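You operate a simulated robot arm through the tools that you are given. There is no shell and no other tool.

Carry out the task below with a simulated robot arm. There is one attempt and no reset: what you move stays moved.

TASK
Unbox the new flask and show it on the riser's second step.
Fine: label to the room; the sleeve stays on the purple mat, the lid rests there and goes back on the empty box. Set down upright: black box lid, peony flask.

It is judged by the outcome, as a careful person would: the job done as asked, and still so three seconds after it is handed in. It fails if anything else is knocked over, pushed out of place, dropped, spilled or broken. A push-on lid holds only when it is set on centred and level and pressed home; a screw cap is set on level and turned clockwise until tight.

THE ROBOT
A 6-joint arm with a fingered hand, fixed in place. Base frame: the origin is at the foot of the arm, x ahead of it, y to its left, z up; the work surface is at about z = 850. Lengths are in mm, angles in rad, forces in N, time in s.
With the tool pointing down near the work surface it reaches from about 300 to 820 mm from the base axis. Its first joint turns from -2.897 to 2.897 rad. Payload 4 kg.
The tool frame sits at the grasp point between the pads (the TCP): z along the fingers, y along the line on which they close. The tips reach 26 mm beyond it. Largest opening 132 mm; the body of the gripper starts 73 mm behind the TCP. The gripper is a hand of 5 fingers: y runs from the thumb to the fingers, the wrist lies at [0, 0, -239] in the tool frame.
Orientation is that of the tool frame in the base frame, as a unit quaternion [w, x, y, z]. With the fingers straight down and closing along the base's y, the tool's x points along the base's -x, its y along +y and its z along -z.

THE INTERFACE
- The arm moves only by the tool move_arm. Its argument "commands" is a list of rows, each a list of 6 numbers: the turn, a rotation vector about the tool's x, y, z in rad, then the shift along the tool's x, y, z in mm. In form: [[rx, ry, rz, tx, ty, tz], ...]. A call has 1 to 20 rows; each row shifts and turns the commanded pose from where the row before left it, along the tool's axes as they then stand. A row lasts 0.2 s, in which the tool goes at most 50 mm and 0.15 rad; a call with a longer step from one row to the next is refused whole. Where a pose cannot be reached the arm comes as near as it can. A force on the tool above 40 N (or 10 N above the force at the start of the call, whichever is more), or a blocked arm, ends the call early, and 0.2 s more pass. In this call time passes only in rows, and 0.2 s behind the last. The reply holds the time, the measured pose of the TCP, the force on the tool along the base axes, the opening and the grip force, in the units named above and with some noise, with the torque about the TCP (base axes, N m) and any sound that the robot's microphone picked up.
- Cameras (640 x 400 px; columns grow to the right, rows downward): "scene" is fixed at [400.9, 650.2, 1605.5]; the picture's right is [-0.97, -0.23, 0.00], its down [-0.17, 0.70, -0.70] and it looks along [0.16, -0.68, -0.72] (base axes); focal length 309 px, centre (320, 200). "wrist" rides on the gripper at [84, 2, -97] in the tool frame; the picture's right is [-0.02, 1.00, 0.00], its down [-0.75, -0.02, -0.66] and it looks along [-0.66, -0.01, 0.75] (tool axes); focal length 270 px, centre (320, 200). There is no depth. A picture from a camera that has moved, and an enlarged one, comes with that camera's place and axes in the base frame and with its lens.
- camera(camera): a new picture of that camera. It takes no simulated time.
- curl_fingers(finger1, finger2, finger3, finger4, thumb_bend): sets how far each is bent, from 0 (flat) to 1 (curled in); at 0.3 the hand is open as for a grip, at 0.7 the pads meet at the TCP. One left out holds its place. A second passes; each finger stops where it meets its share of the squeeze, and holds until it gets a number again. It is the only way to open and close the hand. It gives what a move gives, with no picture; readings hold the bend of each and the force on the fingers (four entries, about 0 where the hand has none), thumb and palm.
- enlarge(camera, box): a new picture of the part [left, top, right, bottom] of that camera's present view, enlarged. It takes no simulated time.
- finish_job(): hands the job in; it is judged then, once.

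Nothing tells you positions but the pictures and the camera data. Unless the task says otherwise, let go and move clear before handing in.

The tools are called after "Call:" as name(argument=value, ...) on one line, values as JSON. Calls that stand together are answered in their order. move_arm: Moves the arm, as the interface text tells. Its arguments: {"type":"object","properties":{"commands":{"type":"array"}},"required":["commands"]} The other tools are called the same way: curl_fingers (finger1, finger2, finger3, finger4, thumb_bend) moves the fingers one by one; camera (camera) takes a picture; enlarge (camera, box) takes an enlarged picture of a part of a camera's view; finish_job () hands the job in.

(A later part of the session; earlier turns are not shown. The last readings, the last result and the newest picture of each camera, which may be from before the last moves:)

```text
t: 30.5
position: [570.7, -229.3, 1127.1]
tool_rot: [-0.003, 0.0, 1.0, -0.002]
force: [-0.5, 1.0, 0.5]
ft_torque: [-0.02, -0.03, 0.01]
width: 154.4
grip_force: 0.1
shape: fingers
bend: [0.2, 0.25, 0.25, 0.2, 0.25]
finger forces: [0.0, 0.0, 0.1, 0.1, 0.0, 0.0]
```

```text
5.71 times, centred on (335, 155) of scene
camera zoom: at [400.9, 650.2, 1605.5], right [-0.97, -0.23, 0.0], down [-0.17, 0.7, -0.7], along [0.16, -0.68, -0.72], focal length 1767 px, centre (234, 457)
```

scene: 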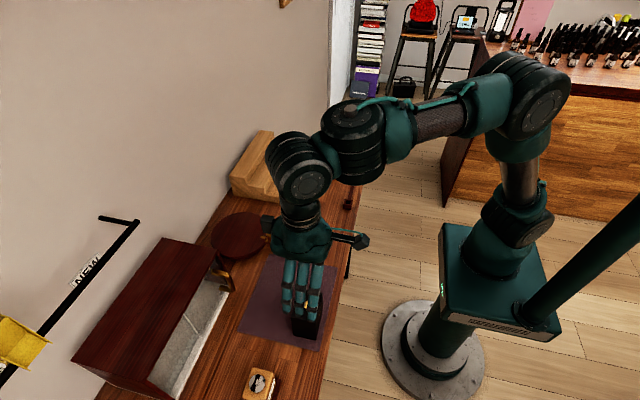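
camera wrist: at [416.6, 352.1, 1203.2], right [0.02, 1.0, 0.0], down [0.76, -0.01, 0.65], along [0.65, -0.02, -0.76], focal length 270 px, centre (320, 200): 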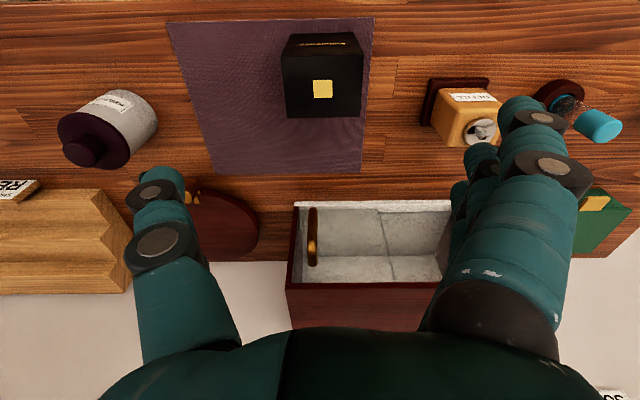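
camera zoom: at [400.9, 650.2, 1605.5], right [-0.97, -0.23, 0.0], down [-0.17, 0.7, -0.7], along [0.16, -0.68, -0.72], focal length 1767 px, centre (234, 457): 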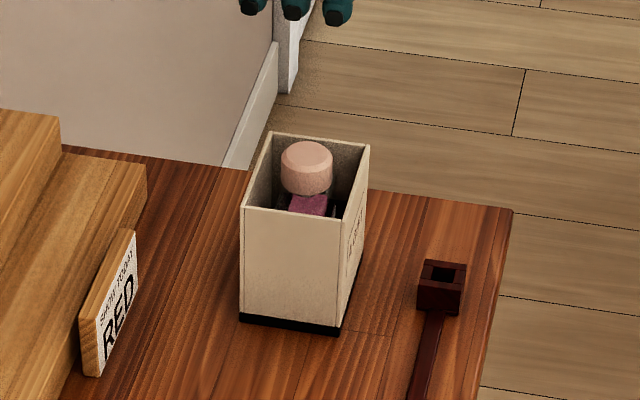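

The flask cap top is near (566, -231, 951), about level with the sleeve rim. With the lid gone, the hand can reach lower around the sleeve. I'll open wider and descend to grip the sleeve itself.

Call:
curl_fingers(finger1=0.1, finger2=0.1, finger3=0.1, finger4=0.1, thumb_bend=0.1)

Call:
move_arm(commands=[[0, 0, 0, 4, 0, 20], [0, 0, 0, 0, 0, 35], [0, 0, 0, 0, 0, 40], [0, 0, 0, 0, 0, 40], [0, 0, 0, 0, 0, 30], [0, 0, 0, 0, 0, 20], [0, 0, 0, 0, 0, 15], [0, 0, 0, 0, 0, 10], [0, 0, 0, 0, 0, 5], [0, 0, 0, 0, 0, 0]])

Call:
camera(camera="wrist")

Call:
enlarge(camera="scene", box=[290, 90, 370, 190])

```text
t: 31.5
position: [570.5, -228.1, 1126.2]
tool_rot: [-0.003, 0.0, 1.0, -0.001]
force: [0.3, -0.7, 0.1]
ft_torque: [-0.01, -0.04, -0.02]
width: 170.7
grip_force: 0.0
shape: fingers
bend: [0.1, 0.1, 0.1, 0.1, 0.11]
finger forces: [0.1, 0.1, 0.0, 0.1, 0.0, 0.0]
```

```text
t: 33.7
position: [564.9, -230.0, 911.5]
tool_rot: [-0.002, 0.0, 1.0, -0.002]
force: [-0.2, -0.2, 0.1]
ft_torque: [0.02, 0.02, 0.01]
width: 170.6
grip_force: 0.0
shape: fingers
bend: [0.1, 0.1, 0.1, 0.1, 0.11]
finger forces: [0.1, 0.0, 0.1, 0.1, 0.0, 0.0]
```

```text
taken
camera wrist: at [480.4, -228.7, 1008.0], right [0.02, 1.0, 0.0], down [0.76, -0.01, 0.65], along [0.65, -0.02, -0.76], focal length 270 px, centre (320, 200)
```

wrist: 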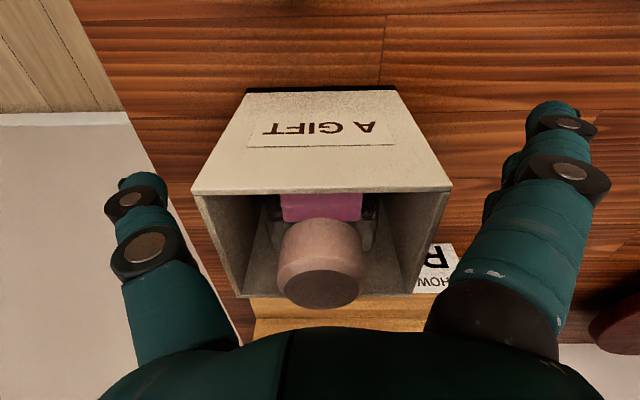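

```text
4.00 times, centred on (330, 140) of scene
camera zoom: at [400.9, 650.2, 1605.5], right [-0.97, -0.23, 0.0], down [-0.17, 0.7, -0.7], along [0.16, -0.68, -0.72], focal length 1237 px, centre (280, 440)
```

zoom: 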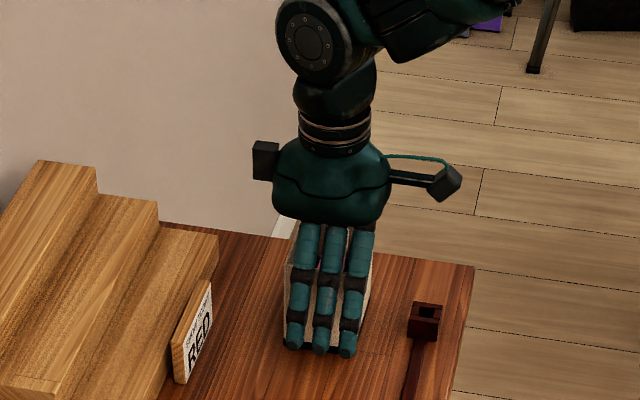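

The hand straddles the sleeve well. I'll go down a little more and close on the walls.

Call:
move_arm(commands=[[0, 0, 0, -1, 0.5, 4], [0, 0, 0, 0, 0, 0]])

Call:
curl_fingers(finger2=0.3, finger3=0.3, thumb_bend=0.3)

Call:
curl_fingers(finger2=0.4, finger3=0.4, thumb_bend=0.4)

Call:
camera(camera="wrist")

```text
t: 34.3
position: [566.4, -230.5, 907.1]
tool_rot: [-0.003, 0.001, 1.0, -0.001]
force: [-0.6, 0.2, 1.1]
ft_torque: [0.01, 0.01, 0.03]
width: 170.7
grip_force: 0.1
shape: fingers
bend: [0.1, 0.1, 0.1, 0.1, 0.11]
finger forces: [0.0, 0.0, 0.1, 0.1, 0.0, 0.0]
```

```text
t: 35.3
position: [566.1, -231.9, 908.0]
tool_rot: [-0.003, -0.001, 1.0, -0.001]
force: [0.0, 0.2, 0.1]
ft_torque: [0.01, -0.01, -0.01]
width: 159.6
grip_force: 0.0
shape: fingers
bend: [0.1, 0.3, 0.3, 0.1, 0.3]
finger forces: [0.1, 0.0, 0.0, 0.0, 0.0, 0.0]
```

```text
t: 36.3
position: [566.4, -230.2, 907.9]
tool_rot: [-0.003, 0.001, 1.0, -0.001]
force: [-0.9, 0.4, 1.2]
ft_torque: [0.02, -0.02, 0.05]
width: 144.4
grip_force: 1.9
shape: fingers
bend: [0.1, 0.4, 0.39, 0.1, 0.4]
finger forces: [0.0, 0.8, 1.0, 0.0, 1.5, 0.0]
```

```text
taken
camera wrist: at [482.0, -228.8, 1004.5], right [0.02, 1.0, 0.0], down [0.76, -0.01, 0.65], along [0.65, -0.02, -0.76], focal length 270 px, centre (320, 200)
```

wrist: 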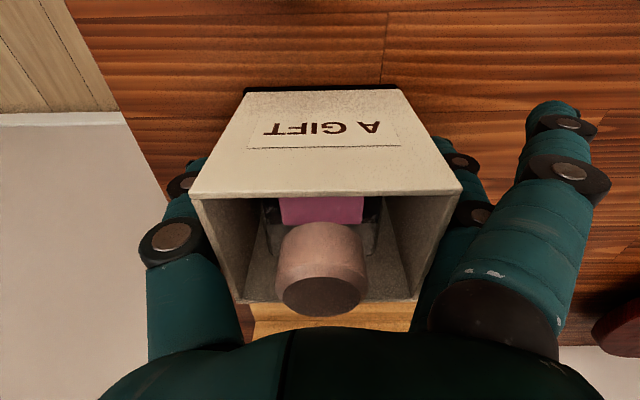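

Light contact is made on the sleeve. I'll squeeze a bit more and lift slowly.

Call:
curl_fingers(finger2=0.45, finger3=0.45, thumb_bend=0.45)

Call:
move_arm(commands=[[0, 0, 0, 0, 0, -3], [0, 0, 0, 0, 0, -4], [0, 0, 0, 0, 0, -4], [0, 0, 0, 0, 0, -4], [0, 0, 0, 0, 0, 0]])

Call:
camera(camera="wrist")

Call:
enlarge(camera="scene", box=[290, 90, 370, 190])

```text
t: 37.3
position: [565.9, -230.3, 907.2]
tool_rot: [-0.002, 0.0, 1.0, -0.001]
force: [0.3, 1.7, 3.7]
ft_torque: [0.01, 0.01, -0.04]
width: 138.6
grip_force: 7.1
shape: fingers
bend: [0.1, 0.44, 0.44, 0.1, 0.45]
finger forces: [0.0, 4.1, 4.4, 0.0, 6.3, 0.0]
```

```text
t: 38.5
position: [565.3, -230.6, 922.9]
tool_rot: [-0.003, 0.0, 1.0, -0.001]
force: [-0.4, -0.7, 0.3]
ft_torque: [-0.02, 0.01, 0.01]
width: 138.1
grip_force: 6.3
shape: fingers
bend: [0.1, 0.44, 0.44, 0.1, 0.45]
finger forces: [0.0, 3.0, 3.3, 0.0, 6.4, 0.0]
```

```text
taken
camera wrist: at [480.5, -227.7, 1019.6], right [0.02, 1.0, 0.0], down [0.76, -0.01, 0.65], along [0.65, -0.02, -0.76], focal length 270 px, centre (320, 200)
```

wrist: 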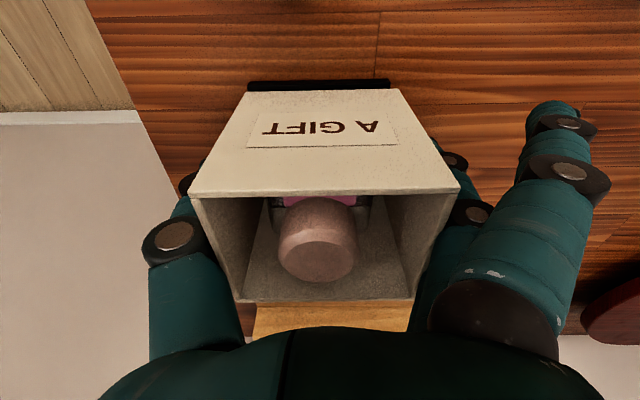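

```text
4.00 times, centred on (330, 140) of scene
camera zoom: at [400.9, 650.2, 1605.5], right [-0.97, -0.23, 0.0], down [-0.17, 0.7, -0.7], along [0.16, -0.68, -0.72], focal length 1237 px, centre (280, 440)
```

zoom: 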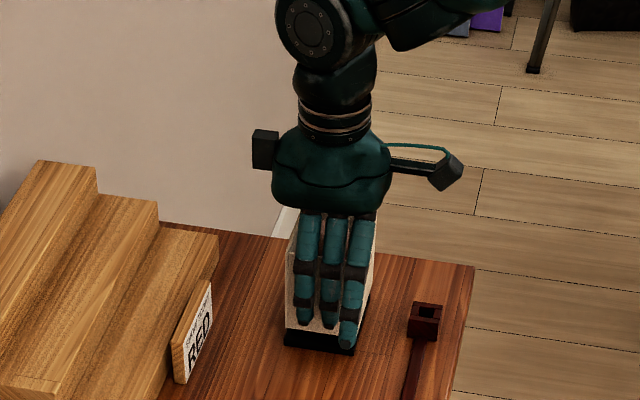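

The sleeve is lifting off while the base and flask stay put. I'll firm up the grip and continue straight up.

Call:
curl_fingers(finger2=0.48, finger3=0.48, thumb_bend=0.48)

Call:
move_arm(commands=[[0, 0, 0, 0, 0, -5], [0, 0, 0, 0, 0, -10], [0, 0, 0, 0, 0, -12], [0, 0, 0, 0, 0, -15], [0, 0, 0, 0, 0, -15], [0, 0, 0, 0, 0, -20], [0, 0, 0, 0, 0, -25], [0, 0, 0, 0, 0, -30], [0, 0, 0, 0, 0, -30], [0, 0, 0, 0, 0, -20], [0, 0, 0, 0, 0, 0]])

Call:
camera(camera="wrist")

Call:
enlarge(camera="scene", box=[290, 70, 370, 190])

```text
t: 39.5
position: [565.2, -229.4, 922.3]
tool_rot: [-0.003, 0.001, 1.0, -0.001]
force: [-0.6, -0.2, 0.3]
ft_torque: [0.01, 0.0, 0.03]
width: 134.8
grip_force: 10.8
shape: fingers
bend: [0.1, 0.46, 0.46, 0.1, 0.48]
finger forces: [0.0, 5.0, 5.3, 0.0, 10.7, 0.0]
```

```text
t: 41.9
position: [565.6, -228.1, 1102.3]
tool_rot: [-0.003, 0.001, 1.0, -0.002]
force: [0.0, 0.1, -0.6]
ft_torque: [-0.01, 0.02, -0.02]
width: 135.2
grip_force: 10.4
shape: fingers
bend: [0.1, 0.46, 0.46, 0.1, 0.48]
finger forces: [0.0, 4.9, 5.1, 0.0, 10.6, 0.0]
```

```text
taken
camera wrist: at [480.4, -226.4, 1199.5], right [0.02, 1.0, 0.0], down [0.76, -0.01, 0.65], along [0.65, -0.02, -0.76], focal length 270 px, centre (320, 200)
```

wrist: 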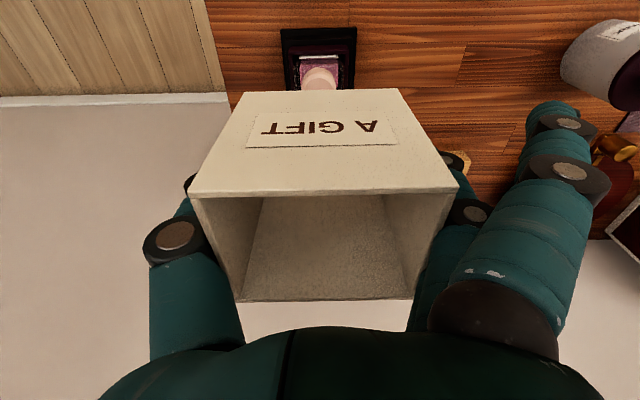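

```text
3.33 times, centred on (330, 130) of scene
camera zoom: at [400.9, 650.2, 1605.5], right [-0.97, -0.23, 0.0], down [-0.17, 0.7, -0.7], along [0.16, -0.68, -0.72], focal length 1031 px, centre (287, 433)
```

zoom: 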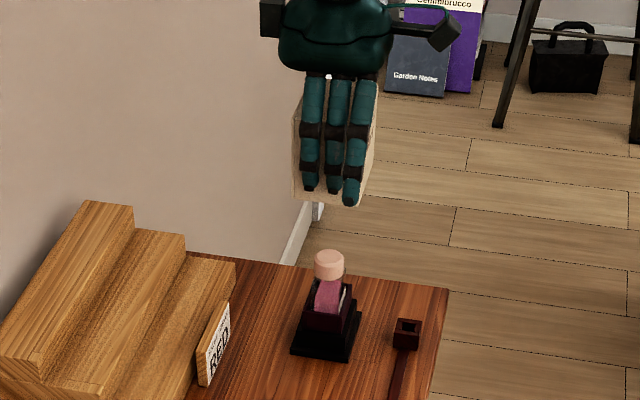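

The sleeve is clear, and the flask stands in the black base. I'll carry the sleeve to the far part of the mat, about (600, 258), away from the lid.

Call:
move_arm(commands=[[0, 0, 0, 0, 15, -5], [0, 0, 0, -2, 30, -5], [0, 0, 0, -3, 40, 0], [0, 0, 0, -3, 40, 0], [0, 0, 0, -3, 40, 0], [0, 0, 0, -3, 40, 0], [0, 0, 0, -3, 40, 0], [0, 0, 0, -3, 40, 0], [0, 0, 0, -3, 40, 0], [0, 0, 0, -3, 40, 0], [0, 0, 0, -3, 40, 0], [0, 0, 0, -3, 38, 0], [0, 0, 0, -2, 28, 0], [0, 0, 0, -1, 15, 0], [0, 0, 0, 0, 0, 0]])

Call:
camera(camera="wrist")

Call:
camera(camera="scene")

```text
t: 45.1
position: [599.8, 259.2, 1116.1]
tool_rot: [-0.004, 0.001, 1.0, -0.002]
force: [-0.1, 0.2, 0.0]
ft_torque: [0.01, 0.0, -0.02]
width: 135.0
grip_force: 9.8
shape: fingers
bend: [0.1, 0.46, 0.46, 0.1, 0.48]
finger forces: [0.0, 4.6, 4.8, 0.1, 10.2, 0.1]
```

```text
taken
camera wrist: at [516.5, 261.4, 1211.8], right [0.02, 1.0, 0.0], down [0.76, -0.01, 0.65], along [0.65, -0.02, -0.76], focal length 270 px, centre (320, 200)
```

wrist: 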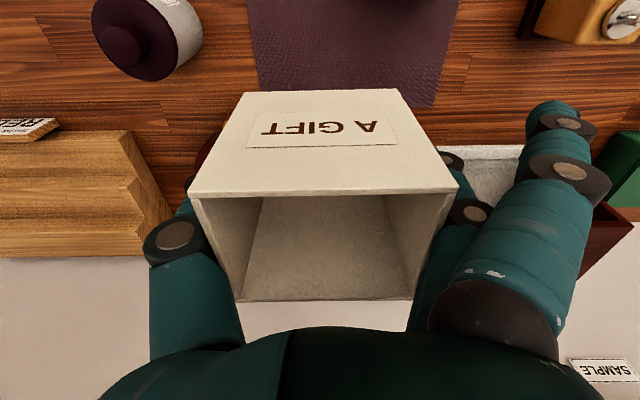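

```text
taken
```

scene: 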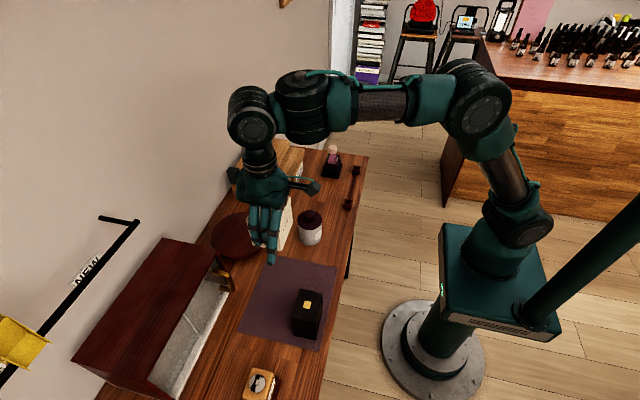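

Call:
move_arm(commands=[[0, 0, 0, 0, 0, 20], [0, 0, 0, 0, 0, 35], [0, 0, 0, 0, 0, 40], [0, 0, 0, 0, 0, 40], [0, 0, 0, 0, 0, 35], [0, 0, 0, 0, 0, 22], [0, 0, 0, 0, 0, 8], [0, 0, 0, 0, 0, 0]])

Call:
enlarge(camera="scene", box=[200, 200, 360, 340])

Call:
camera(camera="wrist")

```text
t: 46.9
position: [602.8, 259.5, 912.7]
tool_rot: [-0.002, 0.0, 1.0, -0.002]
force: [0.0, -0.1, -0.1]
ft_torque: [0.0, -0.04, 0.0]
width: 135.0
grip_force: 9.7
shape: fingers
bend: [0.1, 0.46, 0.46, 0.1, 0.48]
finger forces: [0.0, 4.5, 4.6, 0.0, 10.0, 0.1]
```

```text
2.86 times, centred on (280, 270) of scene
camera zoom: at [400.9, 650.2, 1605.5], right [-0.97, -0.23, 0.0], down [-0.17, 0.7, -0.7], along [0.16, -0.68, -0.72], focal length 884 px, centre (434, 0)
```

zoom: 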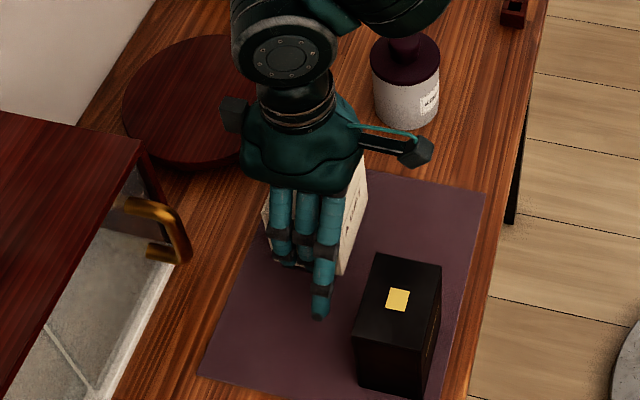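

```text
taken
camera wrist: at [518.5, 261.0, 1009.3], right [0.02, 1.0, 0.0], down [0.76, -0.01, 0.65], along [0.65, -0.02, -0.76], focal length 270 px, centre (320, 200)
```

wrist: 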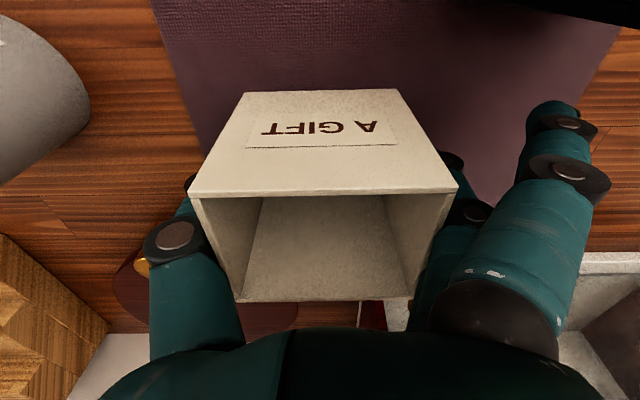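

The sleeve is just above the mat. I'll lower it in small steps until it touches.

Call:
move_arm(commands=[[0, 0, 0, 0, 0, 3], [0, 0, 0, 0, 0, 2.5], [0, 0, 0, 0, 0, 1.5], [0, 0, 0, 0, 0, 0]])

Call:
move_arm(commands=[[0, 0, 0, 0, 0, 1.5], [0, 0, 0, 0, 0, 1], [0, 0, 0, 0, 0, 0]])

```text
t: 47.9
position: [601.6, 257.5, 905.9]
tool_rot: [-0.003, 0.0, 1.0, -0.001]
force: [-0.4, -0.1, 0.3]
ft_torque: [-0.03, 0.01, -0.01]
width: 134.8
grip_force: 9.6
shape: fingers
bend: [0.1, 0.46, 0.46, 0.1, 0.48]
finger forces: [0.1, 4.6, 4.8, 0.1, 9.9, 0.1]
```

```text
t: 48.7
position: [602.0, 256.0, 903.5]
tool_rot: [-0.002, 0.0, 1.0, -0.002]
force: [-2.0, -1.2, 6.9]
ft_torque: [0.25, -0.03, 0.1]
width: 135.1
grip_force: 12.6
shape: fingers
bend: [0.1, 0.46, 0.46, 0.1, 0.48]
finger forces: [0.1, 5.6, 5.9, 0.1, 11.9, 0.0]
```

Call:
curl_fingers(finger2=0.4, finger3=0.4, thumb_bend=0.4)

Call:
curl_fingers(finger2=0.15, finger3=0.15, thumb_bend=0.2)

Call:
move_arm(commands=[[0, 0, 0, 0, 0, -5], [0, 0, 0, 0, 0, -15], [0, 0, 0, 0, 0, -30], [0, 0, 0, 0, 0, -40], [0, 0, 0, 0, 0, -40], [0, 0, 0, 0, 0, -40], [0, 0, 0, 0, 0, -40], [0, 0, 0, 0, 0, 0]])

Call:
camera(camera="wrist")

Call:
camera(camera="scene")

```text
t: 49.7
position: [600.6, 256.5, 903.4]
tool_rot: [-0.002, 0.001, 1.0, -0.002]
force: [-0.1, -1.7, 3.1]
ft_torque: [0.01, 0.01, 0.01]
width: 144.0
grip_force: 2.1
shape: fingers
bend: [0.1, 0.4, 0.4, 0.1, 0.4]
finger forces: [0.0, 0.6, 0.6, 0.0, 3.0, 0.0]
```

```text
t: 50.7
position: [601.9, 256.8, 902.9]
tool_rot: [-0.003, 0.0, 1.0, -0.002]
force: [0.1, -0.3, 0.7]
ft_torque: [-0.04, -0.02, 0.02]
width: 167.3
grip_force: 0.1
shape: fingers
bend: [0.1, 0.15, 0.15, 0.1, 0.21]
finger forces: [0.1, 0.0, 0.1, 0.0, 0.0, 0.1]
```

```text
t: 52.5
position: [597.9, 257.2, 1114.7]
tool_rot: [-0.003, 0.0, 1.0, -0.002]
force: [0.2, -0.1, 0.7]
ft_torque: [-0.01, 0.01, 0.0]
width: 167.1
grip_force: 0.1
shape: fingers
bend: [0.1, 0.15, 0.15, 0.1, 0.21]
finger forces: [0.0, 0.0, 0.0, 0.0, 0.1, 0.0]
```

```text
taken
camera wrist: at [515.5, 259.5, 1211.4], right [0.02, 1.0, 0.0], down [0.76, -0.01, 0.65], along [0.65, -0.02, -0.76], focal length 270 px, centre (320, 200)
```

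wrist: 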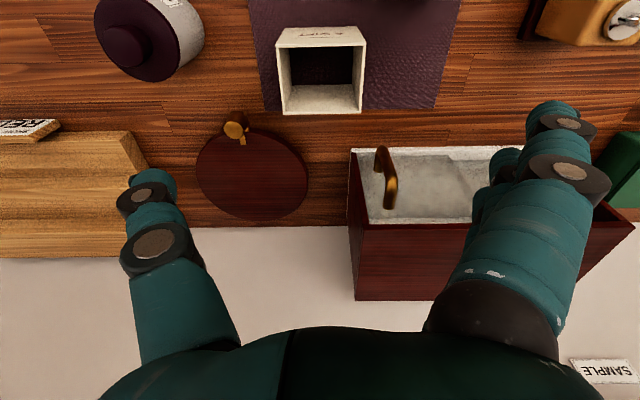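

```text
taken
```

scene: 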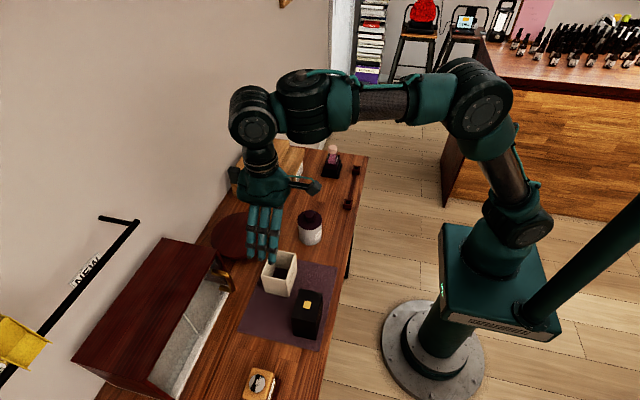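

The sleeve stands on the mat. Next I'll return for a good look at the flask and the riser.

Call:
move_arm(commands=[[0, 0, 0, 2, -20, 0], [0, 0, 0, 6, -38, 0], [0, 0, 0, 7, -40, 0], [0, 0, 0, 7, -40, 0], [0, 0, 0, 7, -40, 0], [0, 0, 0, 7, -40, 0], [0, 0, 0, 7, -40, 0], [0, 0, 0, 7, -40, 0], [0, 0, 0, 7, -40, 0], [0, 0, 0, 7, -40, 0], [0, 0, 0, 7, -40, 0], [0, 0, 0, 7, -30, 0], [0, 0, 0, 3, -15, 0], [0, 0, 0, 0, 0, 0]])

Call:
camera(camera="wrist")

Call:
enlarge(camera="wrist", box=[220, 40, 380, 160])

Call:
enlarge(camera="scene", box=[300, 120, 370, 190])

Call:
enlarge(camera="scene", box=[220, 120, 320, 210])

```text
t: 55.5
position: [520.5, -204.8, 1115.2]
tool_rot: [-0.003, 0.002, 1.0, -0.002]
force: [-0.5, 0.2, -0.3]
ft_torque: [-0.01, -0.02, -0.02]
width: 167.1
grip_force: 0.0
shape: fingers
bend: [0.1, 0.15, 0.15, 0.1, 0.21]
finger forces: [0.0, 0.0, 0.0, 0.0, 0.1, 0.0]
```

```text
taken
camera wrist: at [435.8, -203.3, 1211.1], right [0.02, 1.0, 0.0], down [0.76, -0.01, 0.65], along [0.65, -0.02, -0.76], focal length 270 px, centre (320, 200)
```

wrist: 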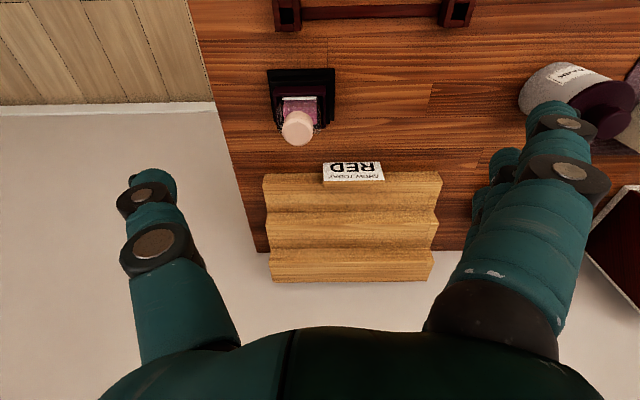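

```text
3.33 times, centred on (300, 100) of wrist
camera zoom: at [435.8, -203.3, 1211.1], right [0.02, 1.0, 0.0], down [0.76, -0.01, 0.65], along [0.65, -0.02, -0.76], focal length 901 px, centre (387, 533)
```

zoom: 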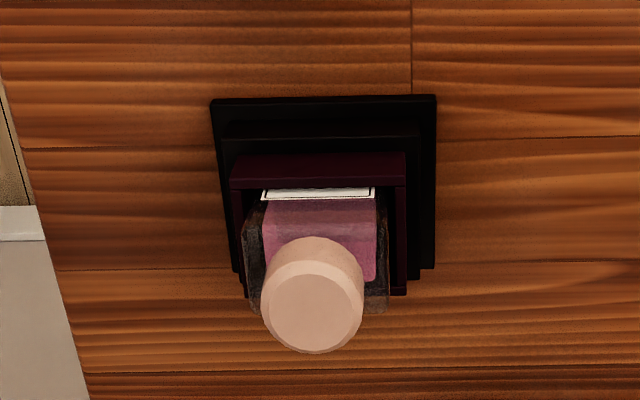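

```text
5.71 times, centred on (335, 155) of scene
camera zoom: at [400.9, 650.2, 1605.5], right [-0.97, -0.23, 0.0], down [-0.17, 0.7, -0.7], along [0.16, -0.68, -0.72], focal length 1767 px, centre (234, 457)
```

zoom: 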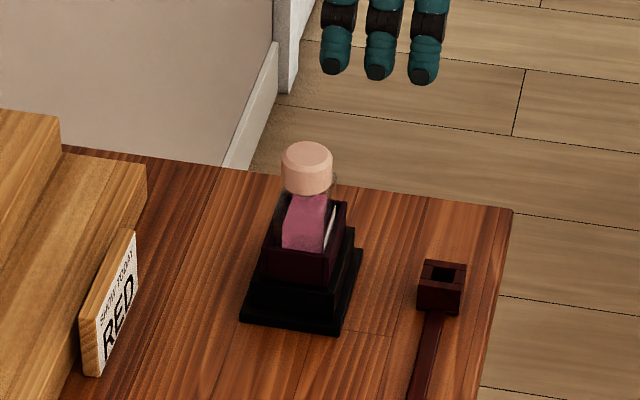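

```text
4.44 times, centred on (270, 165) of scene
camera zoom: at [400.9, 650.2, 1605.5], right [-0.97, -0.23, 0.0], down [-0.17, 0.7, -0.7], along [0.16, -0.68, -0.72], focal length 1374 px, centre (542, 356)
```

zoom: 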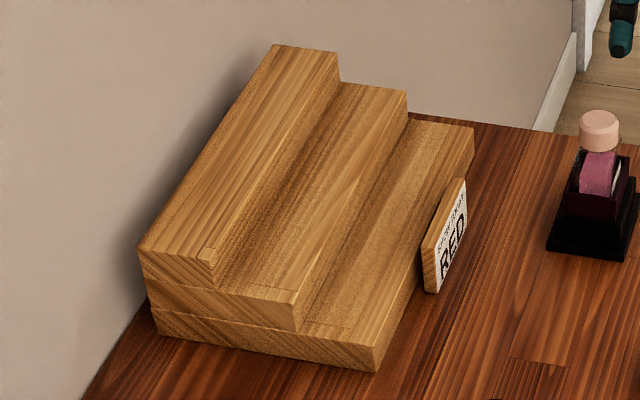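

The flask is a clear glass body in a dark inner tray, with the label facing -x and a pink cap on top. I need the tray rim and shoulder heights, so I'll back off and look from lower down.

Call:
move_arm(commands=[[0, 0, 0, 20, -5, 20], [0, 0, 0, 30, -8, 40], [0, 0, 0, 30, -8, 40], [0, 0, 0, 15, -3, 30], [0, 0, 0, 0, 0, 20], [0, 0, 0, 0, 0, 0]])

Call:
camera(camera="wrist")

Call:
enlarge(camera="wrist", box=[240, 170, 400, 290])

```text
refused: row 2 steps farther than a row can; nothing moved
```

```text
taken
camera wrist: at [435.8, -203.3, 1211.1], right [0.02, 1.0, 0.0], down [0.76, -0.01, 0.65], along [0.65, -0.02, -0.76], focal length 270 px, centre (320, 200)
```

wrist: 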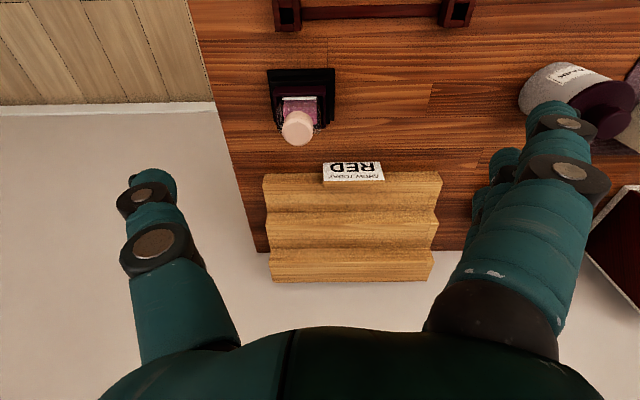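

```text
3.33 times, centred on (320, 230) of wrist
camera zoom: at [435.8, -203.3, 1211.1], right [0.02, 1.0, 0.0], down [0.76, -0.01, 0.65], along [0.65, -0.02, -0.76], focal length 901 px, centre (320, 100)
```

zoom: 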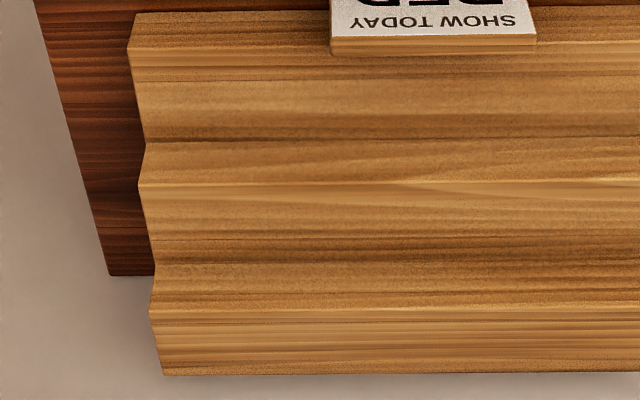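

That step was over the row limit, so I'll use smaller rows.

Call:
move_arm(commands=[[0, 0, 0, 15, -4, 20], [0, 0, 0, 20, -5, 30], [0, 0, 0, 20, -5, 30], [0, 0, 0, 20, -5, 30], [0, 0, 0, 10, -5, 25], [0, 0, 0, 5, 0, 15], [0, 0, 0, 0, 0, 0]])

Call:
camera(camera="wrist")

Call:
enlarge(camera="wrist", box=[240, 170, 400, 290])

```text
t: 57.1
position: [427.1, -229.8, 964.4]
tool_rot: [-0.002, 0.0, 1.0, -0.001]
force: [0.2, 0.8, 0.1]
ft_torque: [0.01, 0.01, 0.05]
width: 167.4
grip_force: 0.1
shape: fingers
bend: [0.1, 0.15, 0.15, 0.1, 0.21]
finger forces: [0.0, 0.0, 0.1, 0.1, 0.1, 0.1]
```

```text
taken
camera wrist: at [344.0, -228.2, 1061.0], right [0.02, 1.0, 0.0], down [0.76, -0.01, 0.65], along [0.65, -0.02, -0.76], focal length 270 px, centre (320, 200)
```

wrist: 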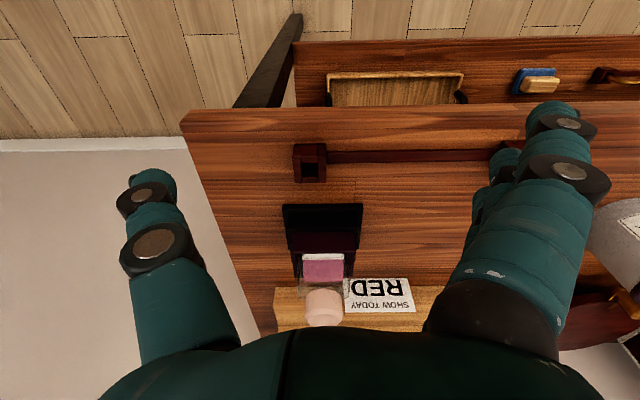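

```text
3.33 times, centred on (320, 230) of wrist
camera zoom: at [344.0, -228.2, 1061.0], right [0.02, 1.0, 0.0], down [0.76, -0.01, 0.65], along [0.65, -0.02, -0.76], focal length 901 px, centre (320, 100)
```

zoom: 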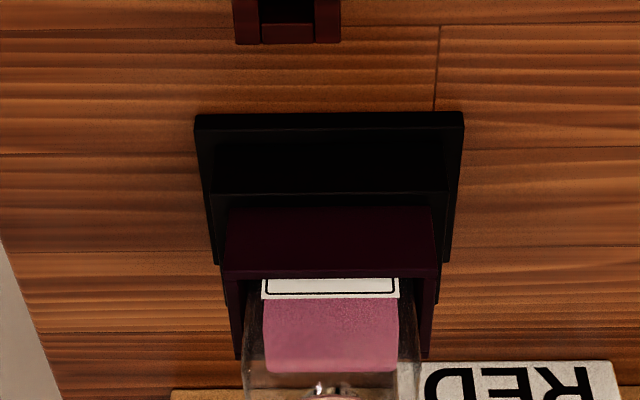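

Call:
enlarge(camera="wrist", box=[260, 190, 390, 340])

```text
2.67 times, centred on (325, 265) of wrist
camera zoom: at [344.0, -228.2, 1061.0], right [0.02, 1.0, 0.0], down [0.76, -0.01, 0.65], along [0.65, -0.02, -0.76], focal length 721 px, centre (307, 27)
```

zoom: 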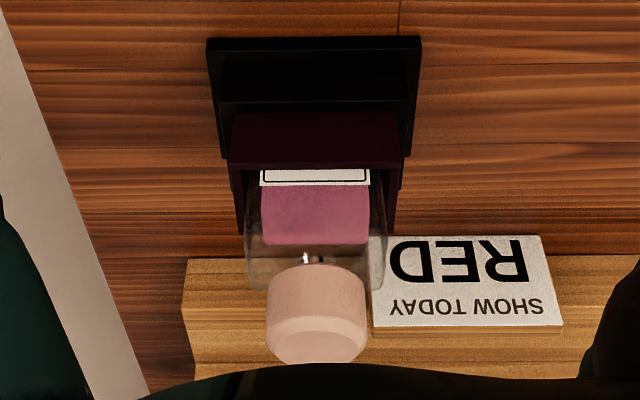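

From this view the tray rim is about z≈905, the glass is about 45 wide with shoulders near z≈927, and the cap spans 933–951. The riser's second tread is about x 749–810 at z≈907. I'll come over the flask with partly open fingers to take the glass body above the tray rim.

Call:
curl_fingers(finger1=0.1, finger2=0.35, finger3=0.35, finger4=0.1, thumb_bend=0.35)

Call:
move_arm(commands=[[-0.004, -0.006, 0, 0, 0, -30], [0, 0, 0, 0, 0, -40], [0, 0, 0, -30, 0, 0], [0, 0, 0, -40, 0, 0], [0, 0, 0, -40, 0, 0], [0, 0, 0, -29, -0.5, 0], [0, 0, 0, 0, 0, 30], [0, 0, 0, 0, 0, 25], [0, 0, 0, 0, 0, 20], [0, 0, 0, 0, 0, 12], [0, 0, 0, 0, 0, 0]])

Call:
camera(camera="wrist")

Call:
enlarge(camera="scene", box=[300, 110, 370, 190])

```text
t: 58.1
position: [428.2, -229.3, 965.0]
tool_rot: [-0.002, 0.0, 1.0, -0.002]
force: [0.0, -0.8, 0.5]
ft_torque: [0.0, -0.02, 0.0]
width: 152.0
grip_force: 0.0
shape: fingers
bend: [0.1, 0.35, 0.35, 0.1, 0.35]
finger forces: [0.0, 0.0, 0.1, 0.0, 0.0, 0.0]
```

```text
t: 60.5
position: [570.5, -231.8, 949.1]
tool_rot: [0.001, 0.0, 1.0, 0.0]
force: [-0.3, -0.3, -0.1]
ft_torque: [0.03, 0.02, 0.04]
width: 152.3
grip_force: 0.0
shape: fingers
bend: [0.1, 0.35, 0.35, 0.1, 0.35]
finger forces: [0.0, 0.0, 0.1, 0.0, 0.0, 0.0]
```

```text
taken
camera wrist: at [485.8, -229.9, 1045.2], right [0.02, 1.0, 0.0], down [0.75, -0.02, 0.66], along [0.66, -0.01, -0.75], focal length 270 px, centre (320, 200)
```

wrist: 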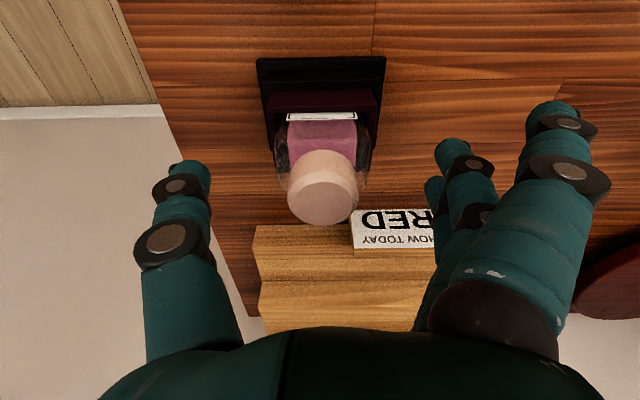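

```text
5.00 times, centred on (335, 150) of scene
camera zoom: at [400.9, 650.2, 1605.5], right [-0.97, -0.23, 0.0], down [-0.17, 0.7, -0.7], along [0.16, -0.68, -0.72], focal length 1546 px, centre (245, 450)
```

zoom: 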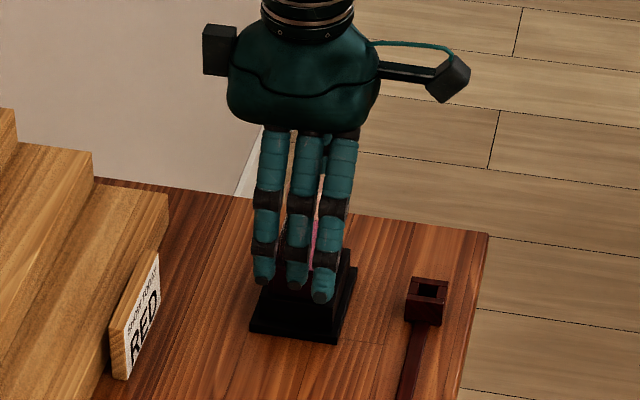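

Call:
move_arm(commands=[[0, 0, 0, 2.5, 0.5, 5], [0, 0, 0, 0, 0, 5], [0, 0, 0, 0, 0, 3], [0, 0, 0, 0, 0, 0]])

Call:
curl_fingers(finger2=0.45, finger3=0.45, thumb_bend=0.45)

Call:
enlarge(camera="wrist", box=[160, 40, 500, 260])

Call:
enlarge(camera="scene", box=[310, 130, 360, 180])

```text
t: 61.5
position: [566.3, -229.4, 936.7]
tool_rot: [0.0, 0.0, 1.0, 0.0]
force: [0.2, -0.3, -1.4]
ft_torque: [0.02, -0.02, 0.02]
width: 151.8
grip_force: 0.2
shape: fingers
bend: [0.1, 0.35, 0.35, 0.1, 0.35]
finger forces: [0.0, 0.0, 0.0, 0.0, 0.0, 0.0]
```

```text
t: 62.5
position: [566.1, -228.1, 937.2]
tool_rot: [0.001, 0.0, 1.0, 0.0]
force: [0.2, 0.1, 0.1]
ft_torque: [0.02, 0.02, 0.0]
width: 135.7
grip_force: 0.0
shape: fingers
bend: [0.1, 0.45, 0.45, 0.1, 0.45]
finger forces: [0.0, 0.0, 0.1, 0.0, 0.0, 0.0]
```

```text
1.82 times, centred on (330, 150) of wrist
camera zoom: at [481.6, -228.1, 1033.2], right [0.02, 1.0, 0.0], down [0.75, -0.02, 0.66], along [0.66, -0.01, -0.75], focal length 491 px, centre (302, 291)
```

zoom: 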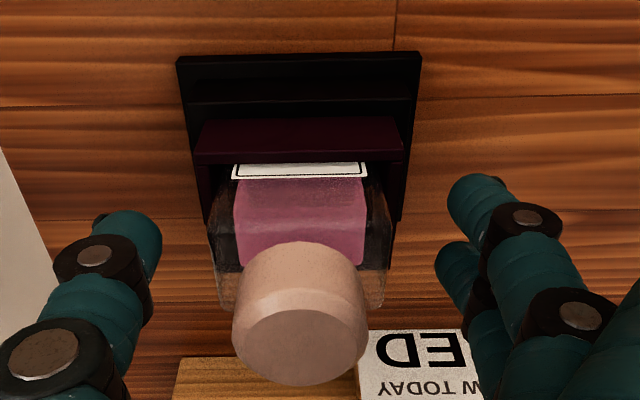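

```text
8.00 times, centred on (335, 155) of scene
camera zoom: at [400.9, 650.2, 1605.5], right [-0.97, -0.23, 0.0], down [-0.17, 0.7, -0.7], along [0.16, -0.68, -0.72], focal length 2474 px, centre (200, 560)
```

zoom: 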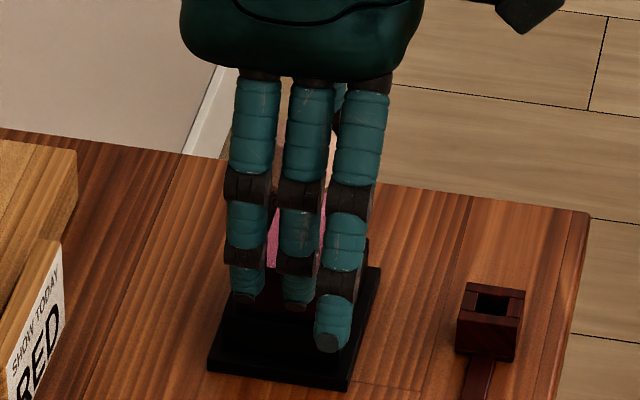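

The fingertips sit beside the glass shoulders, just above the tray rim. I'll centre by about 2 mm, lower 2 mm, and close gently.

Call:
move_arm(commands=[[0, 0, 0, 0, -2.5, 1], [0, 0, 0, 0, 0, 1.5], [0, 0, 0, 0, 0, 0]])

Call:
curl_fingers(finger2=0.52, finger3=0.52, thumb_bend=0.52)

Call:
enlarge(camera="wrist", box=[160, 40, 500, 260])

Call:
enlarge(camera="scene", box=[310, 130, 360, 180])

```text
t: 63.3
position: [566.3, -231.3, 933.6]
tool_rot: [0.0, -0.001, 1.0, 0.0]
force: [0.5, -0.3, 0.1]
ft_torque: [-0.01, -0.01, -0.01]
width: 135.8
grip_force: 0.0
shape: fingers
bend: [0.1, 0.45, 0.45, 0.1, 0.45]
finger forces: [0.0, 0.1, 0.0, 0.1, 0.0, 0.0]
```

```text
t: 64.3
position: [566.1, -232.6, 933.6]
tool_rot: [0.001, 0.0, 1.0, 0.0]
force: [-0.2, 0.7, 0.2]
ft_torque: [0.01, -0.03, 0.01]
width: 124.3
grip_force: 0.8
shape: fingers
bend: [0.1, 0.52, 0.52, 0.1, 0.52]
finger forces: [0.0, 0.1, 0.1, 0.0, 0.0, 0.0]
```

```text
1.82 times, centred on (330, 150) of wrist
camera zoom: at [481.9, -230.9, 1029.9], right [0.02, 1.0, 0.0], down [0.75, -0.02, 0.66], along [0.66, -0.01, -0.75], focal length 491 px, centre (302, 291)
```

zoom: 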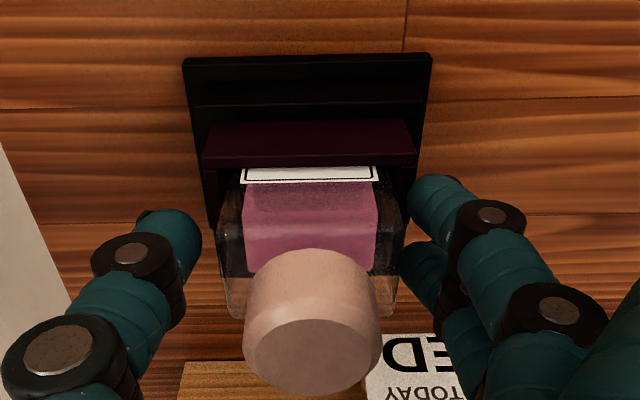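

```text
8.00 times, centred on (335, 155) of scene
camera zoom: at [400.9, 650.2, 1605.5], right [-0.97, -0.23, 0.0], down [-0.17, 0.7, -0.7], along [0.16, -0.68, -0.72], focal length 2474 px, centre (200, 560)
```

zoom: 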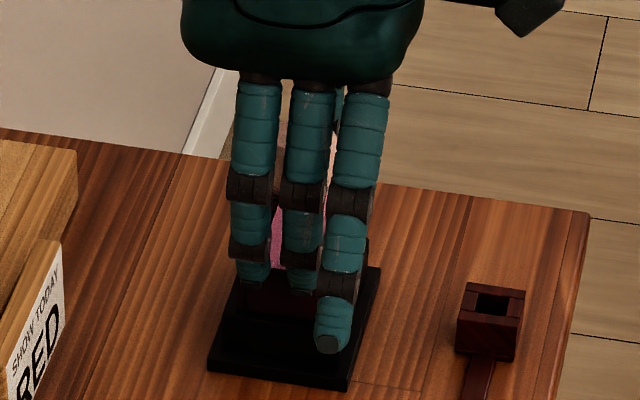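

Call:
curl_fingers(finger2=0.56, finger3=0.56, thumb_bend=0.56)

Call:
enlarge(camera="wrist", box=[160, 40, 500, 260])

```text
t: 65.3
position: [567.5, -232.6, 934.4]
tool_rot: [0.001, 0.0, 1.0, -0.001]
force: [0.3, 1.4, 1.8]
ft_torque: [0.12, -0.02, -0.01]
width: 119.3
grip_force: 2.0
shape: fingers
bend: [0.1, 0.54, 0.54, 0.1, 0.55]
finger forces: [0.0, 1.4, 1.4, 0.0, 1.1, 0.0]
```

```text
1.82 times, centred on (330, 150) of wrist
camera zoom: at [481.9, -230.8, 1030.0], right [0.02, 1.0, 0.0], down [0.75, -0.02, 0.66], along [0.66, -0.01, -0.75], focal length 491 px, centre (302, 291)
```

zoom: 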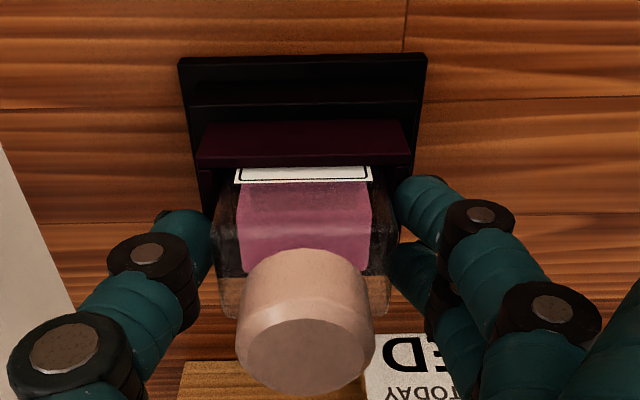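

Contact is on the glass sides. I'll squeeze more, then try a small lift.

Call:
curl_fingers(finger2=0.61, finger3=0.61, thumb_bend=0.61)

Call:
move_arm(commands=[[0, 0, 0, 0, 0, -2], [0, 0, 0, 0, 0, -4], [0, 0, 0, 0, 0, -4], [0, 0, 0, 0, 0, 0]])

Call:
enlarge(camera="wrist", box=[160, 40, 500, 260])

Call:
enlarge(camera="scene", box=[310, 130, 360, 180])

```text
t: 66.3
position: [566.9, -231.3, 934.4]
tool_rot: [0.0, 0.0, 1.0, 0.0]
force: [0.5, 1.0, 11.7]
ft_torque: [0.35, 0.01, 0.03]
width: 116.6
grip_force: 11.4
shape: fingers
bend: [0.1, 0.57, 0.57, 0.1, 0.58]
finger forces: [0.1, 8.2, 8.1, 0.0, 6.6, 0.0]
```

```text
t: 67.3
position: [567.0, -232.6, 943.3]
tool_rot: [0.001, 0.0, 1.0, 0.0]
force: [-0.2, -0.6, -2.9]
ft_torque: [-0.01, 0.01, 0.01]
width: 117.0
grip_force: 6.3
shape: fingers
bend: [0.1, 0.57, 0.57, 0.1, 0.58]
finger forces: [0.0, 3.2, 3.2, 0.0, 6.5, 0.0]
```

```text
1.82 times, centred on (330, 150) of wrist
camera zoom: at [481.9, -231.0, 1039.5], right [0.02, 1.0, 0.0], down [0.75, -0.02, 0.66], along [0.66, -0.01, -0.75], focal length 491 px, centre (302, 291)
```

zoom: 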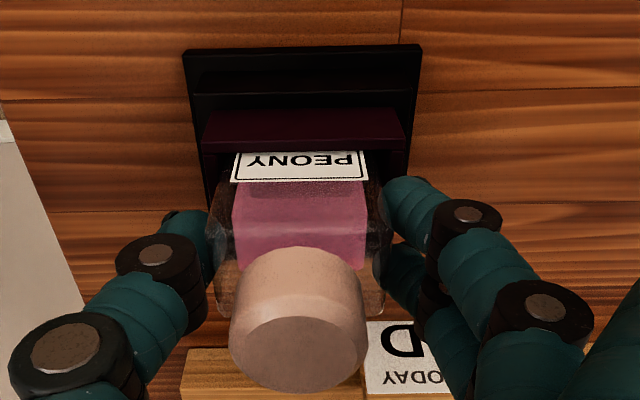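

```text
8.00 times, centred on (335, 155) of scene
camera zoom: at [400.9, 650.2, 1605.5], right [-0.97, -0.23, 0.0], down [-0.17, 0.7, -0.7], along [0.16, -0.68, -0.72], focal length 2474 px, centre (200, 560)
```

zoom: 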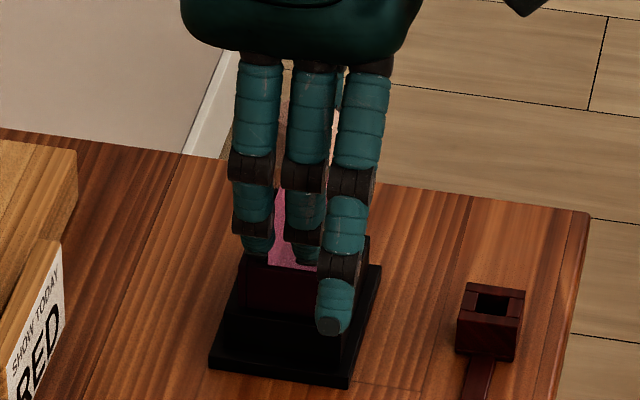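

The flask is rising with "PEONY" on its label, and about 2.9 N of weight shows. I'll tighten the grip and lift clear of the tray.

Call:
curl_fingers(finger2=0.65, finger3=0.65, thumb_bend=0.65)

Call:
move_arm(commands=[[0, 0, 0, 0, 0, -4], [0, 0, 0, 0, 0, -6], [0, 0, 0, 0, 0, -8], [0, 0, 0, 0, 0, -8], [0, 0, 0, 0, 0, -10], [0, 0, 0, 0, 0, -12], [0, 0, 0, 0, 0, -12], [0, 0, 0, 0, 0, -10], [0, 0, 0, 0, 0, 0]])

Call:
camera(camera="wrist")

Call:
enlarge(camera="scene", box=[300, 110, 370, 180])

```text
t: 68.3
position: [566.5, -232.5, 943.3]
tool_rot: [0.001, 0.0, 1.0, 0.0]
force: [0.5, 0.5, -3.4]
ft_torque: [0.0, -0.02, 0.01]
width: 116.8
grip_force: 11.5
shape: fingers
bend: [0.1, 0.57, 0.57, 0.1, 0.6]
finger forces: [0.1, 5.7, 5.6, 0.0, 11.4, 0.1]
```

```text
t: 70.3
position: [566.8, -232.9, 1015.2]
tool_rot: [0.0, 0.0, 1.0, 0.0]
force: [-0.4, 0.5, -2.7]
ft_torque: [-0.03, -0.02, -0.03]
width: 116.6
grip_force: 11.0
shape: fingers
bend: [0.1, 0.57, 0.57, 0.1, 0.6]
finger forces: [0.1, 5.7, 5.7, 0.0, 11.3, 0.1]
```

```text
taken
camera wrist: at [481.5, -231.6, 1110.7], right [0.02, 1.0, 0.0], down [0.75, -0.02, 0.66], along [0.66, -0.01, -0.75], focal length 270 px, centre (320, 200)
```

wrist: 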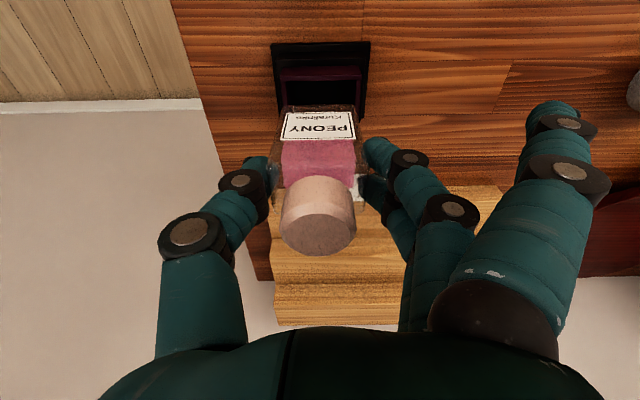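

```text
5.71 times, centred on (335, 145) of scene
camera zoom: at [400.9, 650.2, 1605.5], right [-0.97, -0.23, 0.0], down [-0.17, 0.7, -0.7], along [0.16, -0.68, -0.72], focal length 1767 px, centre (234, 514)
```

zoom: 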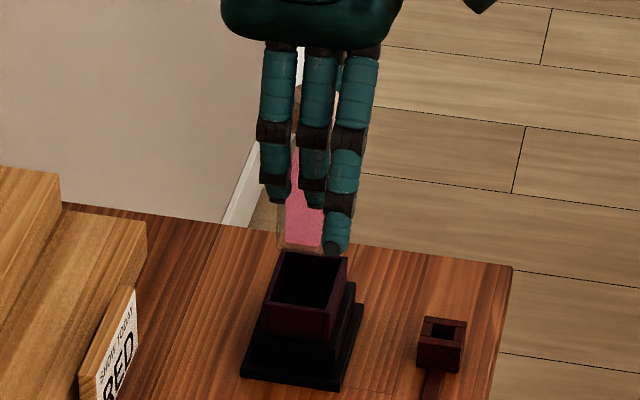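

The flask is out of the tray, its bottom about 77 mm below the TCP. I'll raise and carry it above the riser's second tread, near (777, -110).

Call:
move_arm(commands=[[0, 0, 0, 0, 0, -15], [0, 0, 0, 0, 0, -25], [0, 0, 0, 0, 0, -20], [0, 0, 0, -15, 8, 0], [0, 0, 0, -25, 15, 0], [0, 0, 0, -30, 18, 0], [0, 0, 0, -30, 18, 0], [0, 0, 0, -30, 18, 0], [0, 0, 0, -30, 18, 0], [0, 0, 0, -25, 14, 0], [0, 0, 0, -15, 8, 0], [0, 0, 0, -8, 5, 0], [0, 0, 0, 0, 0, 0]])

Call:
camera(camera="wrist")

Call:
camera(camera="scene")

Call:
enlarge(camera="scene", box=[210, 70, 350, 210])

```text
t: 73.1
position: [758.0, -120.5, 1074.7]
tool_rot: [0.001, 0.0, 1.0, 0.0]
force: [0.1, 1.1, -2.6]
ft_torque: [-0.01, 0.02, -0.01]
width: 116.7
grip_force: 11.4
shape: fingers
bend: [0.1, 0.57, 0.57, 0.1, 0.6]
finger forces: [0.0, 5.6, 5.8, 0.0, 11.5, 0.0]
out of reach, approached as far as the arm can: row 11, 12
```

```text
taken
camera wrist: at [673.1, -118.3, 1171.0], right [0.02, 1.0, 0.0], down [0.75, -0.02, 0.66], along [0.66, -0.01, -0.75], focal length 270 px, centre (320, 200)
```

wrist: 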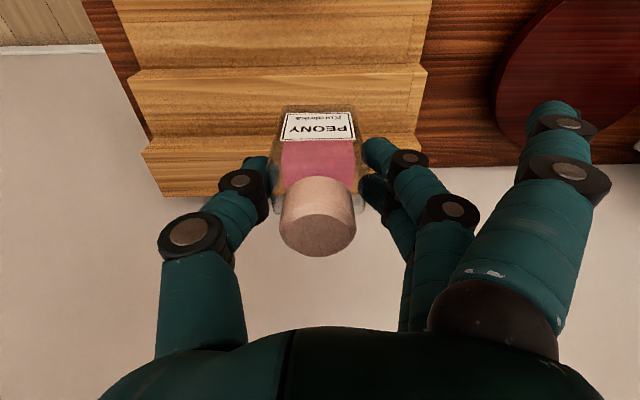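

```text
taken
```

scene: 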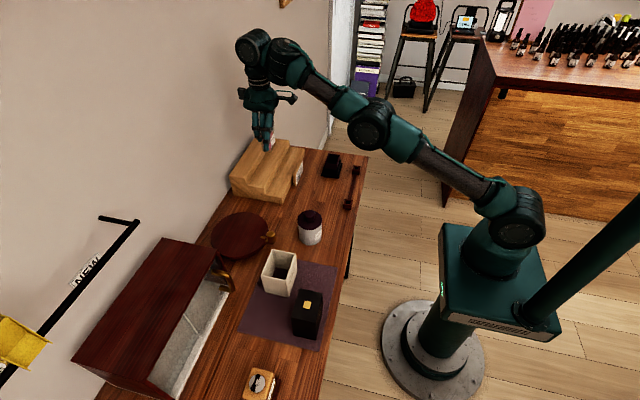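

```text
2.86 times, centred on (280, 140) of scene
camera zoom: at [400.9, 650.2, 1605.5], right [-0.97, -0.23, 0.0], down [-0.17, 0.7, -0.7], along [0.16, -0.68, -0.72], focal length 884 px, centre (434, 371)
```

zoom: 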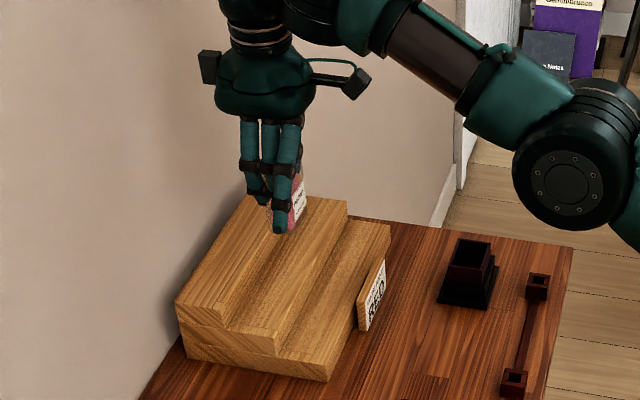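

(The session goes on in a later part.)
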